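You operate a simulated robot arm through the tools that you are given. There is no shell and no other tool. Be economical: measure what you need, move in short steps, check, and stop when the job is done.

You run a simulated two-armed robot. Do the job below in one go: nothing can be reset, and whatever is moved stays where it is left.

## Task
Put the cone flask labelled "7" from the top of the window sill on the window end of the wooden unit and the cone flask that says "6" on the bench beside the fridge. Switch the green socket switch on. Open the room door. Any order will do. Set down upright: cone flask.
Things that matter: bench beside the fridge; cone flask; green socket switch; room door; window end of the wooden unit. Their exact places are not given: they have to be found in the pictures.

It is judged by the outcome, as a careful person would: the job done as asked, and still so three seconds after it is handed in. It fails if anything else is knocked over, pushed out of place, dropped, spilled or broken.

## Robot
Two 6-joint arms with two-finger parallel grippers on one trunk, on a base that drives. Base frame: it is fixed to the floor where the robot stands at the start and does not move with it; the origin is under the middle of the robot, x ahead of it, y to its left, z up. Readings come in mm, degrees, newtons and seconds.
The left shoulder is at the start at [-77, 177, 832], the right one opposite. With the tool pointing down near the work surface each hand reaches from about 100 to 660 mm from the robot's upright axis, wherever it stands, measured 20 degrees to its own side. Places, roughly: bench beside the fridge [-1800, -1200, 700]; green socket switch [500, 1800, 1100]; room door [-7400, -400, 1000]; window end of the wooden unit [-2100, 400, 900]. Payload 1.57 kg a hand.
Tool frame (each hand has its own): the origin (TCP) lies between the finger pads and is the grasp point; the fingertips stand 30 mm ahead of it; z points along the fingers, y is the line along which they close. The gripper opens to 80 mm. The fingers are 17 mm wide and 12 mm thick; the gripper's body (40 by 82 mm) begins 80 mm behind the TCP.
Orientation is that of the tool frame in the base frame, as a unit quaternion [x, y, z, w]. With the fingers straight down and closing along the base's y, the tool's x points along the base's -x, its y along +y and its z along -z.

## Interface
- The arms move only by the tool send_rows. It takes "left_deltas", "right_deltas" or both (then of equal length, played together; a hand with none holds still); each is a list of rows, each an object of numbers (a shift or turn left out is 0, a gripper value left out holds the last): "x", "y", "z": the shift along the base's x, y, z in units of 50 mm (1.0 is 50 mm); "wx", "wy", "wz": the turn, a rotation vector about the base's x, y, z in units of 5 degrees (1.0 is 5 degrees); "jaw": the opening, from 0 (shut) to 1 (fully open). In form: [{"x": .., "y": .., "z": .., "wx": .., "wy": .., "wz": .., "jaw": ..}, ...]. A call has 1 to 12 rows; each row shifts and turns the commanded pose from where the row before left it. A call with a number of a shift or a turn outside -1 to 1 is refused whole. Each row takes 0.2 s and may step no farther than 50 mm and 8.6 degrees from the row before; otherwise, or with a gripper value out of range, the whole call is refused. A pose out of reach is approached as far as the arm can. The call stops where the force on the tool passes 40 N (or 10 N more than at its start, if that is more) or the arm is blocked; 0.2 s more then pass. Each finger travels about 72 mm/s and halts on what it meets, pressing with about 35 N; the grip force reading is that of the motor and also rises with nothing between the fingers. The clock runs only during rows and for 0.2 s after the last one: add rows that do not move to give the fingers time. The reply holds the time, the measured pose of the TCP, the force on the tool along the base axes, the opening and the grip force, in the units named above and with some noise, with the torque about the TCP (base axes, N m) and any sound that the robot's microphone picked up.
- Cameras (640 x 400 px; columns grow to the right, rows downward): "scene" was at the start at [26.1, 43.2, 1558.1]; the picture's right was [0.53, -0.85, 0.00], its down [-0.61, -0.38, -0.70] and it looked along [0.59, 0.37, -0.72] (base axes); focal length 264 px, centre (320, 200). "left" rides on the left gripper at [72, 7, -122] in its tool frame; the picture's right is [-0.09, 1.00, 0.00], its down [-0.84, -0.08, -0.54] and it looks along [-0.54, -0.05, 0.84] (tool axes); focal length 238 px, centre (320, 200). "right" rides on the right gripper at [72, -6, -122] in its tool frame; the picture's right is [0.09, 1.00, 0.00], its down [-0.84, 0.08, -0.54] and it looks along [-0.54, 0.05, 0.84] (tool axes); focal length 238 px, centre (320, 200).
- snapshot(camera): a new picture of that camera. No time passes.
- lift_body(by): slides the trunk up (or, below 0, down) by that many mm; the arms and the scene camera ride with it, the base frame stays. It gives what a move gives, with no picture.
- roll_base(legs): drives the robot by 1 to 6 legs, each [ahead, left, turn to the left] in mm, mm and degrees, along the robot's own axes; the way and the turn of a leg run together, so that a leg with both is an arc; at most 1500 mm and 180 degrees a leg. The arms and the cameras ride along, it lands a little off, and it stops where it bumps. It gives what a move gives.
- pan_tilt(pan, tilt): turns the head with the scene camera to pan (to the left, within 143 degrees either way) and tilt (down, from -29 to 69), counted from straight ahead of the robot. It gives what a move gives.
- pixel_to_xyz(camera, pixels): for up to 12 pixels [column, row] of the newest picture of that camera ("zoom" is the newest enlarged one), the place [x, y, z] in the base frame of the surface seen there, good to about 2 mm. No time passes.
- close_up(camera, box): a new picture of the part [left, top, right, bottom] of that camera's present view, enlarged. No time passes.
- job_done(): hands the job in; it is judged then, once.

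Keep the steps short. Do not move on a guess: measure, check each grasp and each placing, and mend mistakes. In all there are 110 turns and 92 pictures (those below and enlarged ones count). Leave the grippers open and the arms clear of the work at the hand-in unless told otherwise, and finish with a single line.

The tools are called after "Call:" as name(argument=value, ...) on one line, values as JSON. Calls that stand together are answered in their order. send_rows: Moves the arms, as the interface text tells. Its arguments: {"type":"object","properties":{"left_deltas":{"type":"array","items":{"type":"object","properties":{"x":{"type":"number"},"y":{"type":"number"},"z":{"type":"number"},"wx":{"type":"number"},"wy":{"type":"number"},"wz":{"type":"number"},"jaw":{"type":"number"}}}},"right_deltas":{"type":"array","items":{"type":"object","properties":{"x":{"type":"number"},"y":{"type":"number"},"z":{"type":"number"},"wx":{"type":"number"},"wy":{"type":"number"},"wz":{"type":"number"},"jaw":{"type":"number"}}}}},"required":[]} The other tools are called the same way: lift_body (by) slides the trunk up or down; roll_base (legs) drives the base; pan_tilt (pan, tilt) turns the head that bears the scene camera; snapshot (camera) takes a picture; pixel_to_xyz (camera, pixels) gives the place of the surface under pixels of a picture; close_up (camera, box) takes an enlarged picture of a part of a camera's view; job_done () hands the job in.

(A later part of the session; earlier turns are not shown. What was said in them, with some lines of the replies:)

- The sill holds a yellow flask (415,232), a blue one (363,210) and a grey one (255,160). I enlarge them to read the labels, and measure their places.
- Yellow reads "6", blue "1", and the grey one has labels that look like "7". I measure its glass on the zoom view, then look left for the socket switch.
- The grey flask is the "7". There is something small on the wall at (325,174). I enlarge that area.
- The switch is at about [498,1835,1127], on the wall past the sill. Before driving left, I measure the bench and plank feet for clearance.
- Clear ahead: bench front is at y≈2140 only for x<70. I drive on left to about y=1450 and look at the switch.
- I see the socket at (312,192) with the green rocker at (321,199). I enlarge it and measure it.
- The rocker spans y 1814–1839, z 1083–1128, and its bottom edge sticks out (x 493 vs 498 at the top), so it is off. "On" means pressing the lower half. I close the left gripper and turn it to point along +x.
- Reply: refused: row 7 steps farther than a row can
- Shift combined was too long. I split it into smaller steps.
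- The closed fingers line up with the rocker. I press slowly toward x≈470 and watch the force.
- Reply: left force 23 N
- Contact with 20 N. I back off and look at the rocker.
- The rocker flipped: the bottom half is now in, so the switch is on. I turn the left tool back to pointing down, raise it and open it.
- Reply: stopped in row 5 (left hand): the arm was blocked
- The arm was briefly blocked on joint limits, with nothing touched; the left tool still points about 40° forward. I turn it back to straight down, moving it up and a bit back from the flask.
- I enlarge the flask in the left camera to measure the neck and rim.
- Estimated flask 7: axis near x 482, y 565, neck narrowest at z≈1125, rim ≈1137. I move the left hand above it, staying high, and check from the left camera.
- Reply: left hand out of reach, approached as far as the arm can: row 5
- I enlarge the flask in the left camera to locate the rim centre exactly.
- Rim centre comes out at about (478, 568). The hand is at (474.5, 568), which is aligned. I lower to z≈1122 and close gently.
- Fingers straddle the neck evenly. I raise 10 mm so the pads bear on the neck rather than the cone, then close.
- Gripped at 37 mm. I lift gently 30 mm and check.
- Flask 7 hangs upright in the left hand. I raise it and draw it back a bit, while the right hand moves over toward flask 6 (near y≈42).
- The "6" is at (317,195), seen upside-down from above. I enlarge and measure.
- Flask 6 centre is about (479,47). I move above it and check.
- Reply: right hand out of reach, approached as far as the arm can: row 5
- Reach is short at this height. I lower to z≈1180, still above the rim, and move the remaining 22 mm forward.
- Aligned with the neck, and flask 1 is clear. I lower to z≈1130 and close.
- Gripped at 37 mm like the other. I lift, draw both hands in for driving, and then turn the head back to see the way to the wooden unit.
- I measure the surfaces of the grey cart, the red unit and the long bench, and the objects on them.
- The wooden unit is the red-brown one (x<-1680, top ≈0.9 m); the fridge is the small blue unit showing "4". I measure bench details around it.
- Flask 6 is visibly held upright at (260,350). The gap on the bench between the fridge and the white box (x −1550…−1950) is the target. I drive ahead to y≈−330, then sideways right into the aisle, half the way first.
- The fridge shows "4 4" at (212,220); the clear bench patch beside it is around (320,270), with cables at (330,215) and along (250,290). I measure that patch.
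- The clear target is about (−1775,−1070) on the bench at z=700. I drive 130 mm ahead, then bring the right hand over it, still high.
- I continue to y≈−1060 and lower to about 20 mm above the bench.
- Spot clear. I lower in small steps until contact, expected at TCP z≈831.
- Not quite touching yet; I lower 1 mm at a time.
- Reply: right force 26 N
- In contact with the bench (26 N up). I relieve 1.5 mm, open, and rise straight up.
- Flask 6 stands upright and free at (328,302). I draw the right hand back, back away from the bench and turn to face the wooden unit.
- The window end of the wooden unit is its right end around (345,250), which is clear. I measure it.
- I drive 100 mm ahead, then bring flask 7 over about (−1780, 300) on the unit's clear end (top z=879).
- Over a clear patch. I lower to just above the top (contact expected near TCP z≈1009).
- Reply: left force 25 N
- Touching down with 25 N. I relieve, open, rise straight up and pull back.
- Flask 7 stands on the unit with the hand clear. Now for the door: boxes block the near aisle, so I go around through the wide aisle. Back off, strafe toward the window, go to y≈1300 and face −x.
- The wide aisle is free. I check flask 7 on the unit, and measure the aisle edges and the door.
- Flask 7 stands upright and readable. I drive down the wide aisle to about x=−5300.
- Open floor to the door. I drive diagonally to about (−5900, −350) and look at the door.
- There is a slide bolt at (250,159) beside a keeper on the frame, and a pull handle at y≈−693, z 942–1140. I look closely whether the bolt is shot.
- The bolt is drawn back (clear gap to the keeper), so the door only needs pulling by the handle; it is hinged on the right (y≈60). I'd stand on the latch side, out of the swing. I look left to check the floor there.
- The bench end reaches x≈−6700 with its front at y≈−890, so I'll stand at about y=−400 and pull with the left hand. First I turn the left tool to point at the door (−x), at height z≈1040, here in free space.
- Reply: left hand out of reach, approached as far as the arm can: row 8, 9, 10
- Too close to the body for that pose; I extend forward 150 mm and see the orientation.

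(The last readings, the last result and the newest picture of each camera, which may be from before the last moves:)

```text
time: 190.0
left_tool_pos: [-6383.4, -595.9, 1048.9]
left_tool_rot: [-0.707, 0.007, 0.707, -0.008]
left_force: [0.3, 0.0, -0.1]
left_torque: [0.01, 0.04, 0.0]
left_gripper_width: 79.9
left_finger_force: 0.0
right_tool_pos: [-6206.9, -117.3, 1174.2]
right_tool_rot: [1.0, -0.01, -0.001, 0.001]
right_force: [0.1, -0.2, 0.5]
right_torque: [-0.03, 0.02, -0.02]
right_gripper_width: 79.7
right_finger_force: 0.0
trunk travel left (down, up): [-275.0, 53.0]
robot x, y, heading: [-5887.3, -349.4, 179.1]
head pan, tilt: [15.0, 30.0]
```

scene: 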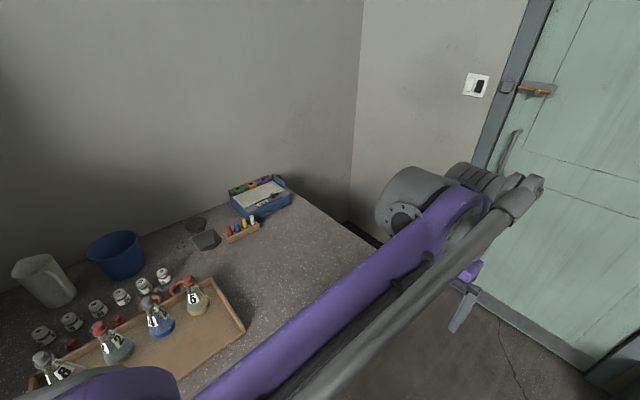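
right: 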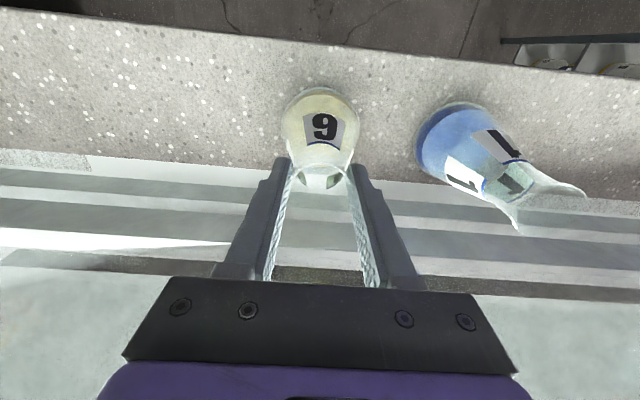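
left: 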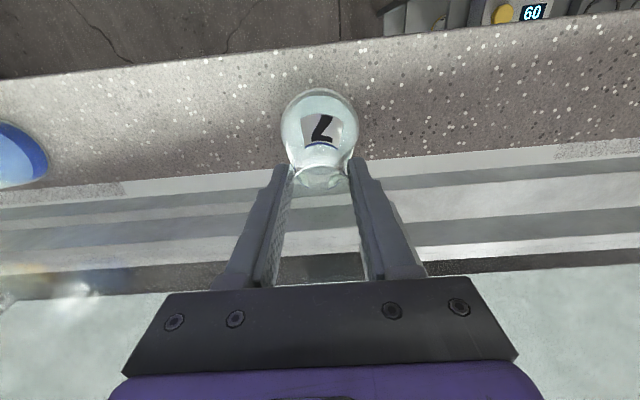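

The tool now points at the door. I drive so the hand sits ~150 mm before the handle.

Call:
roll_base(legs=[[783, 108, 0.9]])

Call:
snapshot(camera="left")

Call:
snapshot(camera="scene")

```text
time: 194.2
left_tool_pos: [-7156.0, -703.0, 1048.5]
left_tool_rot: [0.707, -0.003, -0.707, 0.014]
left_force: [-0.5, -0.2, 0.2]
left_torque: [0.03, -0.02, 0.01]
left_gripper_width: 80.0
left_finger_force: 0.0
right_tool_pos: [-6986.7, -220.4, 1173.2]
right_tool_rot: [1.0, -0.001, -0.002, 0.001]
right_force: [0.3, -0.1, 0.7]
right_torque: [0.0, -0.01, -0.01]
right_gripper_width: 80.0
right_finger_force: 0.1
trunk travel left (down, up): [-275.0, 53.0]
robot x, y, heading: [-6666.1, -448.0, 179.7]
head pan, tilt: [15.0, 30.0]
```

```text
37 pictures are left
```

left: 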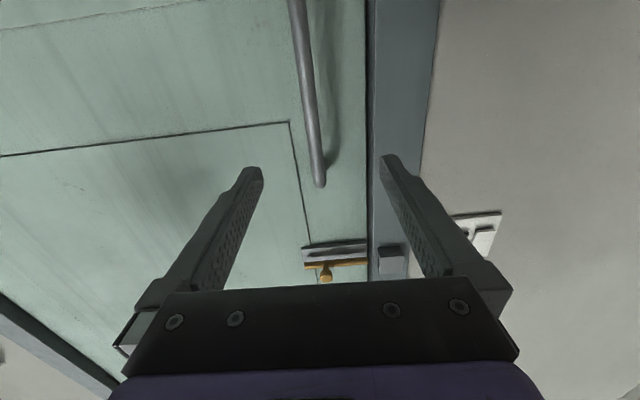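

```text
36 pictures are left
```

scene: 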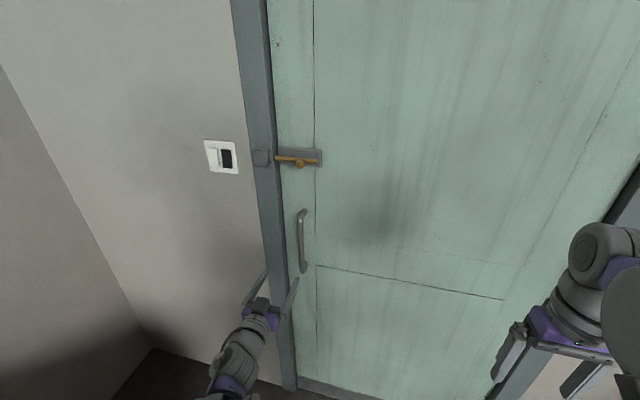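

The handle is in view in both cameras. I measure it again from here.

Call:
pixel_to_xyz(camera="left", pixels=[[304, 60], [308, 100], [315, 150], [319, 180], [297, 10], [275, 100], [350, 100], [400, 60]])

Call:
pixel_to_xyz(camera="scene", pixels=[[300, 240], [302, 225], [301, 260], [304, 212], [302, 271]])

```text
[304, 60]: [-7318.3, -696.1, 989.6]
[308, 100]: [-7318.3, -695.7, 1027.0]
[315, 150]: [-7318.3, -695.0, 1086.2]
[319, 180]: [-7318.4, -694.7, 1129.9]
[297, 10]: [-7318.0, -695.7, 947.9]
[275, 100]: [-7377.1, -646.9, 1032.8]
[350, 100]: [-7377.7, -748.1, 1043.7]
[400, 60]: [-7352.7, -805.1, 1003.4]
```

```text
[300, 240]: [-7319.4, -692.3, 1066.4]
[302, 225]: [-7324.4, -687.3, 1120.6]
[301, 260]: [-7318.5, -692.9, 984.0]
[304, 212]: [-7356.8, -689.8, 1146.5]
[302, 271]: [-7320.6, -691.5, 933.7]
```

Bar axis ≈ (−7326, −694). I advance to TCP x≈−7325 and close on it.

Call:
send_rows(left_deltas=[{"x": -0.8, "y": 0.16}, {"x": -0.8}, {"x": -0.8}, {"x": -0.6}, {"x": -0.38}, {}, {"jaw": 0}, {}, {}, {}, {}, {}])

Call:
snapshot(camera="left")

```text
time: 196.8
left_tool_pos: [-7326.0, -694.2, 1049.1]
left_tool_rot: [0.707, -0.002, -0.707, 0.013]
left_force: [-1.0, -2.6, 0.9]
left_torque: [0.62, 0.0, 0.01]
left_gripper_width: 17.7
left_finger_force: 32.9
right_tool_pos: [-6987.3, -221.3, 1173.8]
right_tool_rot: [1.0, -0.001, -0.001, 0.0]
right_force: [0.2, 0.6, -0.4]
right_torque: [-0.02, 0.01, 0.02]
right_gripper_width: 79.7
right_finger_force: 0.1
trunk travel left (down, up): [-275.0, 53.0]
robot x, y, heading: [-6667.4, -451.0, 179.8]
head pan, tilt: [15.0, 30.0]
```

```text
35 pictures are left
```

left: 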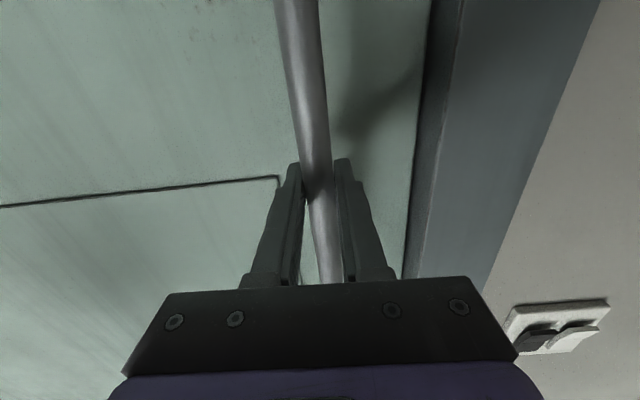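

Firm on the bar (17.7 mm). I pull gently toward +x along the door's arc, first a few degrees.

Call:
send_rows(left_deltas=[{"x": 0.1, "wz": 0.08}, {"x": 0.22, "y": 0.02, "wz": 0.17}, {"x": 0.32, "y": 0.036, "wz": 0.25}, {"x": 0.32, "y": 0.04, "wz": 0.25}, {"x": 0.32, "y": 0.046, "wz": 0.25}, {}])

Call:
snapshot(camera="scene")

```text
time: 198.2
left_tool_pos: [-7261.9, -687.9, 1049.9]
left_tool_rot: [0.707, 0.03, -0.706, 0.044]
left_force: [1.9, -7.4, 1.1]
left_torque: [0.63, 0.02, -0.06]
left_gripper_width: 17.4
left_finger_force: 32.6
right_tool_pos: [-6987.4, -221.1, 1174.3]
right_tool_rot: [1.0, -0.002, -0.001, 0.0]
right_force: [0.3, -0.8, 0.3]
right_torque: [0.06, -0.01, -0.03]
right_gripper_width: 79.9
right_finger_force: 0.1
trunk travel left (down, up): [-275.0, 53.0]
robot x, y, heading: [-6664.5, -449.2, 179.7]
head pan, tilt: [15.0, 30.0]
```

```text
34 pictures are left
```

scene: 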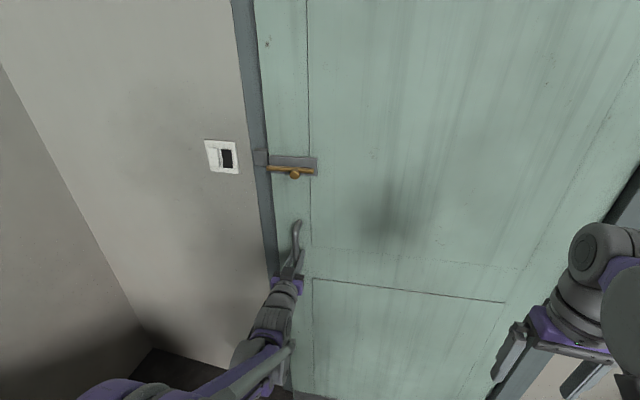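

The door is opening easily. I continue along the arc to about 20°.

Call:
send_rows(left_deltas=[{"x": 0.632, "y": 0.112, "wz": 0.5}, {"x": 0.626, "y": 0.14, "wz": 0.5}, {"x": 0.62, "y": 0.166, "wz": 0.5}, {"x": 0.612, "y": 0.194, "wz": 0.5}, {"x": 0.6, "y": 0.22, "wz": 0.5}, {"x": 0.594, "y": 0.246, "wz": 0.5}, {}])

Call:
snapshot(camera="scene")

```text
time: 199.8
left_tool_pos: [-7077.4, -635.6, 1048.3]
left_tool_rot: [0.697, 0.123, -0.693, 0.136]
left_force: [6.8, -17.9, -18.7]
left_torque: [0.43, 0.53, -0.01]
left_gripper_width: 17.9
left_finger_force: 32.6
right_tool_pos: [-6987.2, -224.2, 1173.8]
right_tool_rot: [1.0, -0.001, -0.001, -0.001]
right_force: [0.4, 0.2, -0.6]
right_torque: [0.02, 0.01, -0.02]
right_gripper_width: 79.9
right_finger_force: 0.0
trunk travel left (down, up): [-275.0, 53.0]
robot x, y, heading: [-6665.2, -446.8, 179.8]
head pan, tilt: [15.0, 30.0]
```

```text
33 pictures are left
```

scene: 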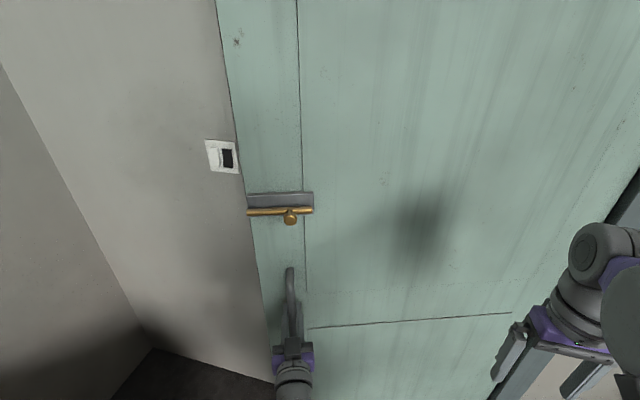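

The door is about 20° open. Now I keep the grip and drive the base on an arc about the hinge (≈(−7375, 40)), so hand and door turn together; first 8° as a trial.

Call:
roll_base(legs=[[-68, -99, 8]])

Call:
snapshot(camera="scene")

```text
time: 201.4
left_tool_pos: [-6984.8, -588.2, 1048.9]
left_tool_rot: [0.687, 0.172, -0.682, 0.184]
left_force: [2.4, -2.8, -4.7]
left_torque: [0.83, -0.31, 0.11]
left_gripper_width: 17.9
left_finger_force: 32.1
right_tool_pos: [-6952.8, -165.5, 1173.5]
right_tool_rot: [0.998, 0.068, 0.0, 0.001]
right_force: [-0.6, -0.6, -0.5]
right_torque: [0.01, -0.02, 0.01]
right_gripper_width: 79.9
right_finger_force: 0.1
trunk travel left (down, up): [-275.0, 53.0]
robot x, y, heading: [-6602.2, -347.6, -172.4]
head pan, tilt: [15.0, 30.0]
stopped in leg 1: the force on the tool passed its limit at 40 N (the readings are from after the stop); the commanded pose is now the measured one
```

```text
32 pictures are left
```

scene: 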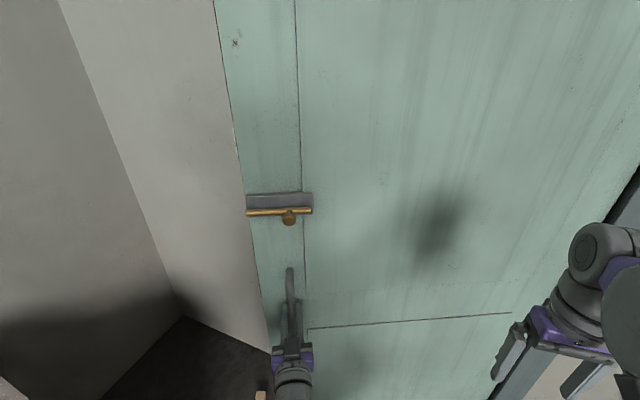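

It worked: about 29° open now. A circle through the handle positions puts the hinge at (−7361, 21). I continue in three 6° arcs.

Call:
roll_base(legs=[[-49, -74, 6]])

Call:
roll_base(legs=[[-49, -74, 6]])

Call:
roll_base(legs=[[-49, -74, 6]])

Call:
snapshot(camera="scene")

```text
time: 202.7
left_tool_pos: [-6923.6, -546.2, 1047.5]
left_tool_rot: [0.676, 0.208, -0.671, 0.22]
left_force: [6.0, -10.6, -6.9]
left_torque: [0.74, -0.1, 0.18]
left_gripper_width: 17.7
left_finger_force: 32.7
right_tool_pos: [-6936.9, -123.9, 1174.7]
right_tool_rot: [0.993, 0.121, -0.001, 0.001]
right_force: [0.5, 0.2, -0.1]
right_torque: [-0.02, 0.0, 0.03]
right_gripper_width: 79.9
right_finger_force: 0.0
trunk travel left (down, up): [-275.0, 53.0]
robot x, y, heading: [-6566.6, -264.6, -166.4]
head pan, tilt: [15.0, 30.0]
```

```text
time: 204.0
left_tool_pos: [-6866.0, -498.0, 1049.6]
left_tool_rot: [0.664, 0.245, -0.659, 0.256]
left_force: [11.6, -14.0, -5.9]
left_torque: [0.68, -0.09, 0.2]
left_gripper_width: 18.0
left_finger_force: 32.8
right_tool_pos: [-6923.0, -79.0, 1175.9]
right_tool_rot: [0.985, 0.173, -0.001, 0.0]
right_force: [0.1, -0.2, -1.3]
right_torque: [0.01, 0.01, 0.0]
right_gripper_width: 79.9
right_finger_force: 0.1
trunk travel left (down, up): [-275.0, 53.0]
robot x, y, heading: [-6548.3, -181.9, -160.5]
head pan, tilt: [15.0, 30.0]
```

```text
time: 205.3
left_tool_pos: [-6814.7, -445.5, 1048.7]
left_tool_rot: [0.649, 0.281, -0.644, 0.29]
left_force: [19.3, -18.3, -5.5]
left_torque: [0.72, -0.07, 0.21]
left_gripper_width: 17.5
left_finger_force: 32.0
right_tool_pos: [-6916.1, -32.1, 1174.4]
right_tool_rot: [0.975, 0.224, -0.001, 0.0]
right_force: [0.1, 0.2, -0.1]
right_torque: [0.01, 0.02, -0.01]
right_gripper_width: 80.0
right_finger_force: 0.0
trunk travel left (down, up): [-275.0, 53.0]
robot x, y, heading: [-6528.6, -95.4, -154.2]
head pan, tilt: [15.0, 30.0]
```

```text
31 pictures are left
```

scene: 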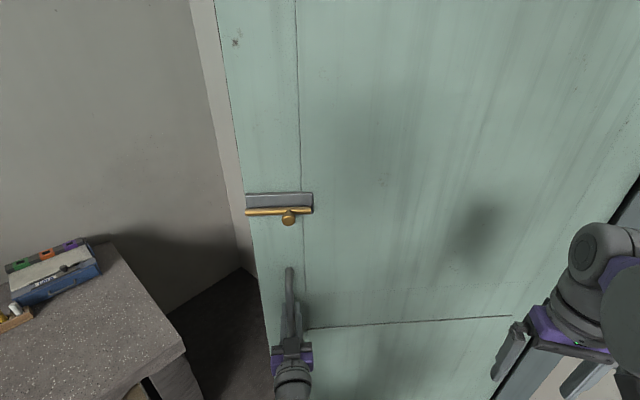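

About 47° now. The handle pushes the tool outward a little; I relieve 6 mm outward and continue two 6° arcs, then check the clearance on the right side.

Call:
send_rows(left_deltas=[{"x": 0.09, "y": -0.08}, {}])

Call:
roll_base(legs=[[-50, -73, 6]])

Call:
roll_base(legs=[[-50, -73, 6]])

Call:
pan_tilt(pan=-50, tilt=35)

Call:
snapshot(camera="scene")

```text
time: 205.9
left_tool_pos: [-6813.5, -445.1, 1049.8]
left_tool_rot: [0.651, 0.278, -0.644, 0.291]
left_force: [-9.3, 9.0, -3.3]
left_torque: [0.6, 0.26, -0.16]
left_gripper_width: 17.8
left_finger_force: 32.6
right_tool_pos: [-6919.2, -28.8, 1174.3]
right_tool_rot: [0.975, 0.223, 0.0, 0.0]
right_force: [0.9, -0.4, -0.4]
right_torque: [0.03, 0.02, 0.02]
right_gripper_width: 80.0
right_finger_force: 0.1
trunk travel left (down, up): [-275.0, 53.0]
robot x, y, heading: [-6530.8, -94.5, -154.5]
head pan, tilt: [15.0, 30.0]
```

```text
time: 207.3
left_tool_pos: [-6766.4, -385.3, 1049.4]
left_tool_rot: [0.635, 0.312, -0.628, 0.324]
left_force: [-11.6, 7.3, -7.8]
left_torque: [0.75, 0.06, 0.15]
left_gripper_width: 17.9
left_finger_force: 32.0
right_tool_pos: [-6916.4, 17.4, 1173.1]
right_tool_rot: [0.962, 0.274, 0.0, 0.0]
right_force: [-0.4, -0.5, 0.1]
right_torque: [0.0, -0.02, -0.04]
right_gripper_width: 79.8
right_finger_force: 0.1
trunk travel left (down, up): [-275.0, 53.0]
robot x, y, heading: [-6524.4, -3.6, -148.2]
head pan, tilt: [15.0, 30.0]
```

```text
time: 208.6
left_tool_pos: [-6725.2, -322.4, 1049.6]
left_tool_rot: [0.618, 0.346, -0.61, 0.357]
left_force: [-5.4, 2.6, -6.2]
left_torque: [0.7, 0.16, 0.16]
left_gripper_width: 17.7
left_finger_force: 32.6
right_tool_pos: [-6915.3, 62.8, 1173.8]
right_tool_rot: [0.946, 0.324, -0.001, 0.001]
right_force: [-0.1, 0.0, -0.1]
right_torque: [-0.02, 0.0, 0.0]
right_gripper_width: 80.3
right_finger_force: 0.0
trunk travel left (down, up): [-275.0, 53.0]
robot x, y, heading: [-6523.3, 83.0, -142.0]
head pan, tilt: [15.0, 30.0]
```

```text
time: 209.9
left_tool_pos: [-6725.4, -322.7, 1048.4]
left_tool_rot: [0.618, 0.345, -0.61, 0.357]
left_force: [-6.4, 2.0, -2.3]
left_torque: [0.3, 0.48, 0.01]
left_gripper_width: 17.8
left_finger_force: 31.9
right_tool_pos: [-6916.8, 63.0, 1173.3]
right_tool_rot: [0.946, 0.325, 0.0, 0.001]
right_force: [-0.2, 0.1, 0.4]
right_torque: [-0.03, -0.02, 0.01]
right_gripper_width: 80.1
right_finger_force: 0.0
trunk travel left (down, up): [-275.0, 53.0]
robot x, y, heading: [-6521.0, 82.4, -142.3]
head pan, tilt: [-50.0, 35.0]
```

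```text
30 pictures are left
```

scene: 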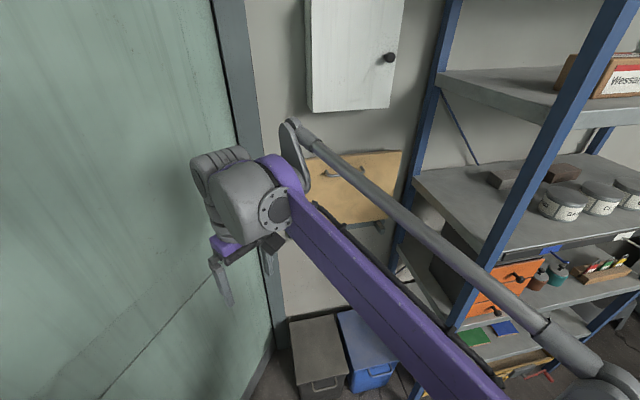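

About 59° open. I measure the gap between the right arm's elbow and the shelf post.

Call:
pixel_to_xyz(camera="scene", pixels=[[600, 385], [540, 330], [465, 310], [520, 200], [490, 385], [340, 390], [250, 200], [425, 200]])

```text
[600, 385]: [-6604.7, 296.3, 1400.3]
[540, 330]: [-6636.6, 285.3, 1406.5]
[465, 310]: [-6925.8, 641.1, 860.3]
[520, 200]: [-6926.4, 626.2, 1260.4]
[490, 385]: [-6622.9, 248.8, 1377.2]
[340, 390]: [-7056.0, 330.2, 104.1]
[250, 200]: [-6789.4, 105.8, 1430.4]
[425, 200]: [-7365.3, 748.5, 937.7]
```

Plenty of room (≈450 mm). Three more 6° arcs.

Call:
roll_base(legs=[[-50, -73, 6]])

Call:
roll_base(legs=[[-50, -73, 6]])

Call:
roll_base(legs=[[-50, -73, 6]])

Call:
pan_tilt(pan=10, tilt=30)

Call:
snapshot(camera="scene")

```text
time: 211.3
left_tool_pos: [-6689.9, -254.3, 1049.1]
left_tool_rot: [0.599, 0.377, -0.591, 0.387]
left_force: [1.2, -2.0, -5.4]
left_torque: [0.7, 0.29, 0.19]
left_gripper_width: 17.8
left_finger_force: 32.5
right_tool_pos: [-6920.4, 109.3, 1173.8]
right_tool_rot: [0.928, 0.374, 0.001, 0.0]
right_force: [0.9, 0.0, 0.2]
right_torque: [0.0, -0.01, -0.03]
right_gripper_width: 80.0
right_finger_force: 0.0
trunk travel left (down, up): [-275.0, 53.0]
robot x, y, heading: [-6536.0, 167.4, -136.2]
head pan, tilt: [-50.0, 35.0]
```

```text
time: 212.6
left_tool_pos: [-6663.4, -183.8, 1048.3]
left_tool_rot: [0.577, 0.41, -0.569, 0.418]
left_force: [8.3, -3.2, -4.3]
left_torque: [0.66, 0.28, 0.21]
left_gripper_width: 17.9
left_finger_force: 32.4
right_tool_pos: [-6929.8, 155.2, 1175.1]
right_tool_rot: [0.907, 0.421, 0.0, 0.0]
right_force: [-0.2, -0.3, -0.8]
right_torque: [-0.02, 0.04, 0.0]
right_gripper_width: 79.6
right_finger_force: 0.0
trunk travel left (down, up): [-275.0, 53.0]
robot x, y, heading: [-6552.6, 259.2, -130.2]
head pan, tilt: [-50.0, 35.0]
```

```text
time: 213.9
left_tool_pos: [-6642.5, -110.0, 1049.4]
left_tool_rot: [0.554, 0.441, -0.547, 0.447]
left_force: [16.1, -4.1, -3.5]
left_torque: [0.65, 0.33, 0.19]
left_gripper_width: 17.9
left_finger_force: 32.0
right_tool_pos: [-6945.0, 198.8, 1174.5]
right_tool_rot: [0.884, 0.468, -0.001, 0.0]
right_force: [-0.3, -0.2, -0.4]
right_torque: [0.0, -0.02, 0.02]
right_gripper_width: 80.1
right_finger_force: 0.1
trunk travel left (down, up): [-275.0, 53.0]
robot x, y, heading: [-6576.6, 339.2, -124.1]
head pan, tilt: [-50.0, 35.0]
```

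```text
time: 215.2
left_tool_pos: [-6643.7, -109.7, 1048.6]
left_tool_rot: [0.553, 0.441, -0.545, 0.449]
left_force: [10.8, -3.1, -0.7]
left_torque: [0.09, 0.52, 0.07]
left_gripper_width: 17.6
left_finger_force: 32.1
right_tool_pos: [-6945.8, 200.1, 1174.4]
right_tool_rot: [0.884, 0.468, -0.001, 0.001]
right_force: [0.1, -0.4, -0.3]
right_torque: [-0.02, -0.02, -0.02]
right_gripper_width: 80.0
right_finger_force: 0.1
trunk travel left (down, up): [-275.0, 53.0]
robot x, y, heading: [-6578.2, 338.9, -124.2]
head pan, tilt: [10.0, 30.0]
```

```text
29 pictures are left
```

scene: 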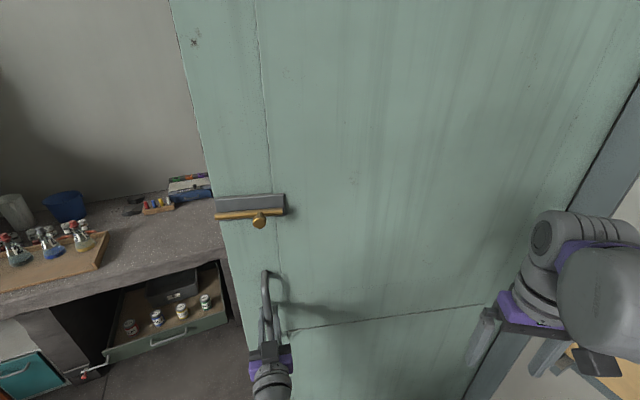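

About 77° open. I open the gripper and retreat along the tool axis, then back the base away.

Call:
send_rows(left_deltas=[{"jaw": 1}, {}, {}, {}, {"x": 0.13, "y": 0.5}, {"x": 0.13, "y": 0.5}, {"x": 0.13, "y": 0.5}, {}])

Call:
snapshot(camera="left")

```text
time: 217.0
left_tool_pos: [-6625.8, -33.9, 1049.2]
left_tool_rot: [0.554, 0.44, -0.546, 0.449]
left_force: [0.2, 0.3, 0.3]
left_torque: [-0.02, 0.01, 0.02]
left_gripper_width: 79.8
left_finger_force: 0.1
right_tool_pos: [-6947.0, 199.2, 1173.8]
right_tool_rot: [0.884, 0.468, 0.0, 0.001]
right_force: [-0.2, 1.1, 0.1]
right_torque: [0.02, -0.06, 0.02]
right_gripper_width: 79.9
right_finger_force: 0.0
trunk travel left (down, up): [-275.0, 53.0]
robot x, y, heading: [-6582.0, 338.0, -124.5]
head pan, tilt: [10.0, 30.0]
```

```text
28 pictures are left
```

left: 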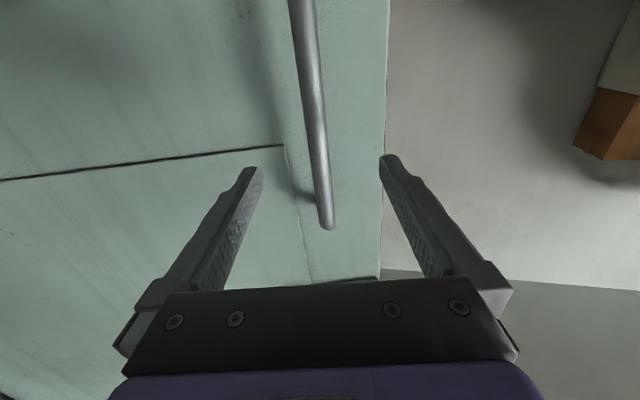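

Clear of the bar. I drive away from door and shelf, then check the whole door.

Call:
roll_base(legs=[[-100, 20, 0], [-250, 250, 0]])

Call:
pan_tilt(pan=-10, tilt=20)

Call:
snapshot(camera="scene")

```text
time: 220.5
left_tool_pos: [-6204.7, 106.6, 1049.0]
left_tool_rot: [0.554, 0.441, -0.545, 0.449]
left_force: [-0.2, -0.6, 0.2]
left_torque: [0.01, 0.0, 0.0]
left_gripper_width: 80.1
left_finger_force: 0.0
right_tool_pos: [-6528.7, 338.1, 1174.0]
right_tool_rot: [0.883, 0.469, -0.001, 0.001]
right_force: [-0.2, 0.4, 0.2]
right_torque: [0.0, 0.03, -0.02]
right_gripper_width: 80.0
right_finger_force: 0.2
trunk travel left (down, up): [-275.0, 53.0]
robot x, y, heading: [-6162.6, 481.4, -123.9]
head pan, tilt: [10.0, 30.0]
```

```text
time: 221.4
left_tool_pos: [-6206.5, 106.7, 1048.7]
left_tool_rot: [0.553, 0.441, -0.545, 0.45]
left_force: [-0.5, 0.4, -0.3]
left_torque: [-0.01, -0.02, 0.03]
left_gripper_width: 79.8
left_finger_force: 0.1
right_tool_pos: [-6527.8, 338.2, 1173.8]
right_tool_rot: [0.883, 0.47, -0.001, 0.001]
right_force: [0.4, -0.1, -0.4]
right_torque: [-0.02, -0.01, 0.01]
right_gripper_width: 79.7
right_finger_force: 0.1
trunk travel left (down, up): [-275.0, 53.0]
robot x, y, heading: [-6161.0, 481.5, -123.7]
head pan, tilt: [-10.0, 20.0]
```

```text
27 pictures are left
```

scene: 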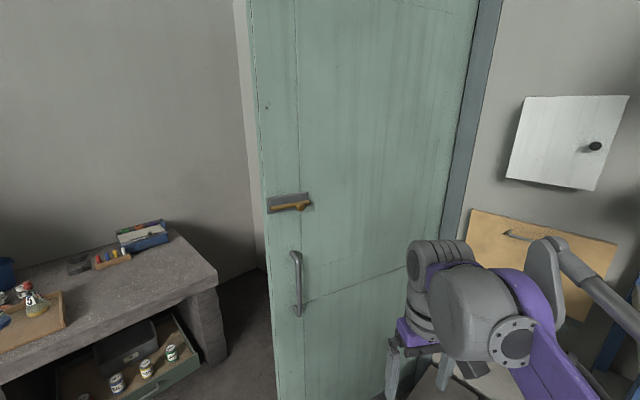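

The door stands wide open. I confirm it is not swinging back by measuring its handle and edge.

Call:
pixel_to_xyz(camera="scene", pixels=[[297, 285], [270, 150], [440, 100], [290, 206]])

Call:
send_rows(left_deltas=[{}, {}, {}, {}, {}, {}, {}, {}, {}, {}])

Call:
snapshot(camera="scene")

Call:
pixel_to_xyz(camera="scene", pixels=[[297, 285], [270, 150], [440, 100], [290, 206]])

```text
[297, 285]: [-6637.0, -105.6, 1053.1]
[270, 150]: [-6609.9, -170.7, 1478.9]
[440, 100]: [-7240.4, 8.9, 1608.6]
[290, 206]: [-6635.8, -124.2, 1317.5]
```

```text
time: 223.6
left_tool_pos: [-6206.1, 106.0, 1047.7]
left_tool_rot: [0.553, 0.441, -0.545, 0.45]
left_force: [-0.1, -0.8, -1.0]
left_torque: [-0.02, 0.04, 0.02]
left_gripper_width: 79.9
left_finger_force: 0.1
right_tool_pos: [-6528.0, 338.5, 1174.1]
right_tool_rot: [0.883, 0.469, 0.0, 0.001]
right_force: [-0.1, 0.3, -0.1]
right_torque: [0.02, -0.01, 0.04]
right_gripper_width: 80.2
right_finger_force: 0.2
trunk travel left (down, up): [-275.0, 53.0]
robot x, y, heading: [-6157.9, 481.4, -123.9]
head pan, tilt: [-10.0, 20.0]
```

```text
26 pictures are left
```

scene: 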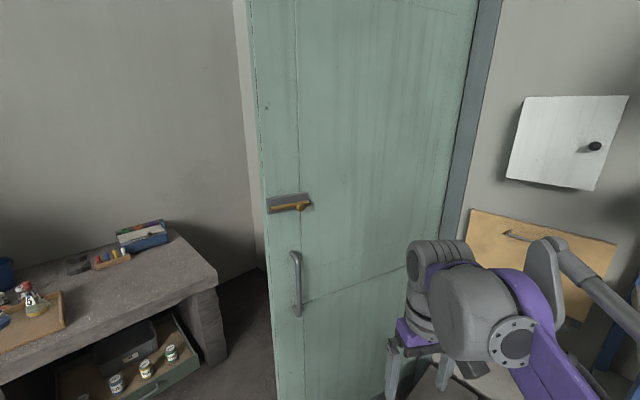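

```text
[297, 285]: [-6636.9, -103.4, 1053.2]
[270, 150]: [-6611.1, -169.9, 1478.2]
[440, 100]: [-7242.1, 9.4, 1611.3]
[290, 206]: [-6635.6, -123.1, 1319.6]
```

The door holds still, everything is placed, the grippers are open and the arms are clear. I hand in.

Call:
job_done()

```text
The job is handed in.
```

Flask 7 stands upright on the window end of the wooden unit, flask 6 stands upright on the bench beside the fridge (taken as the small unit showing "4"), the green socket switch is on, and the room door is open about 77° and holding still.
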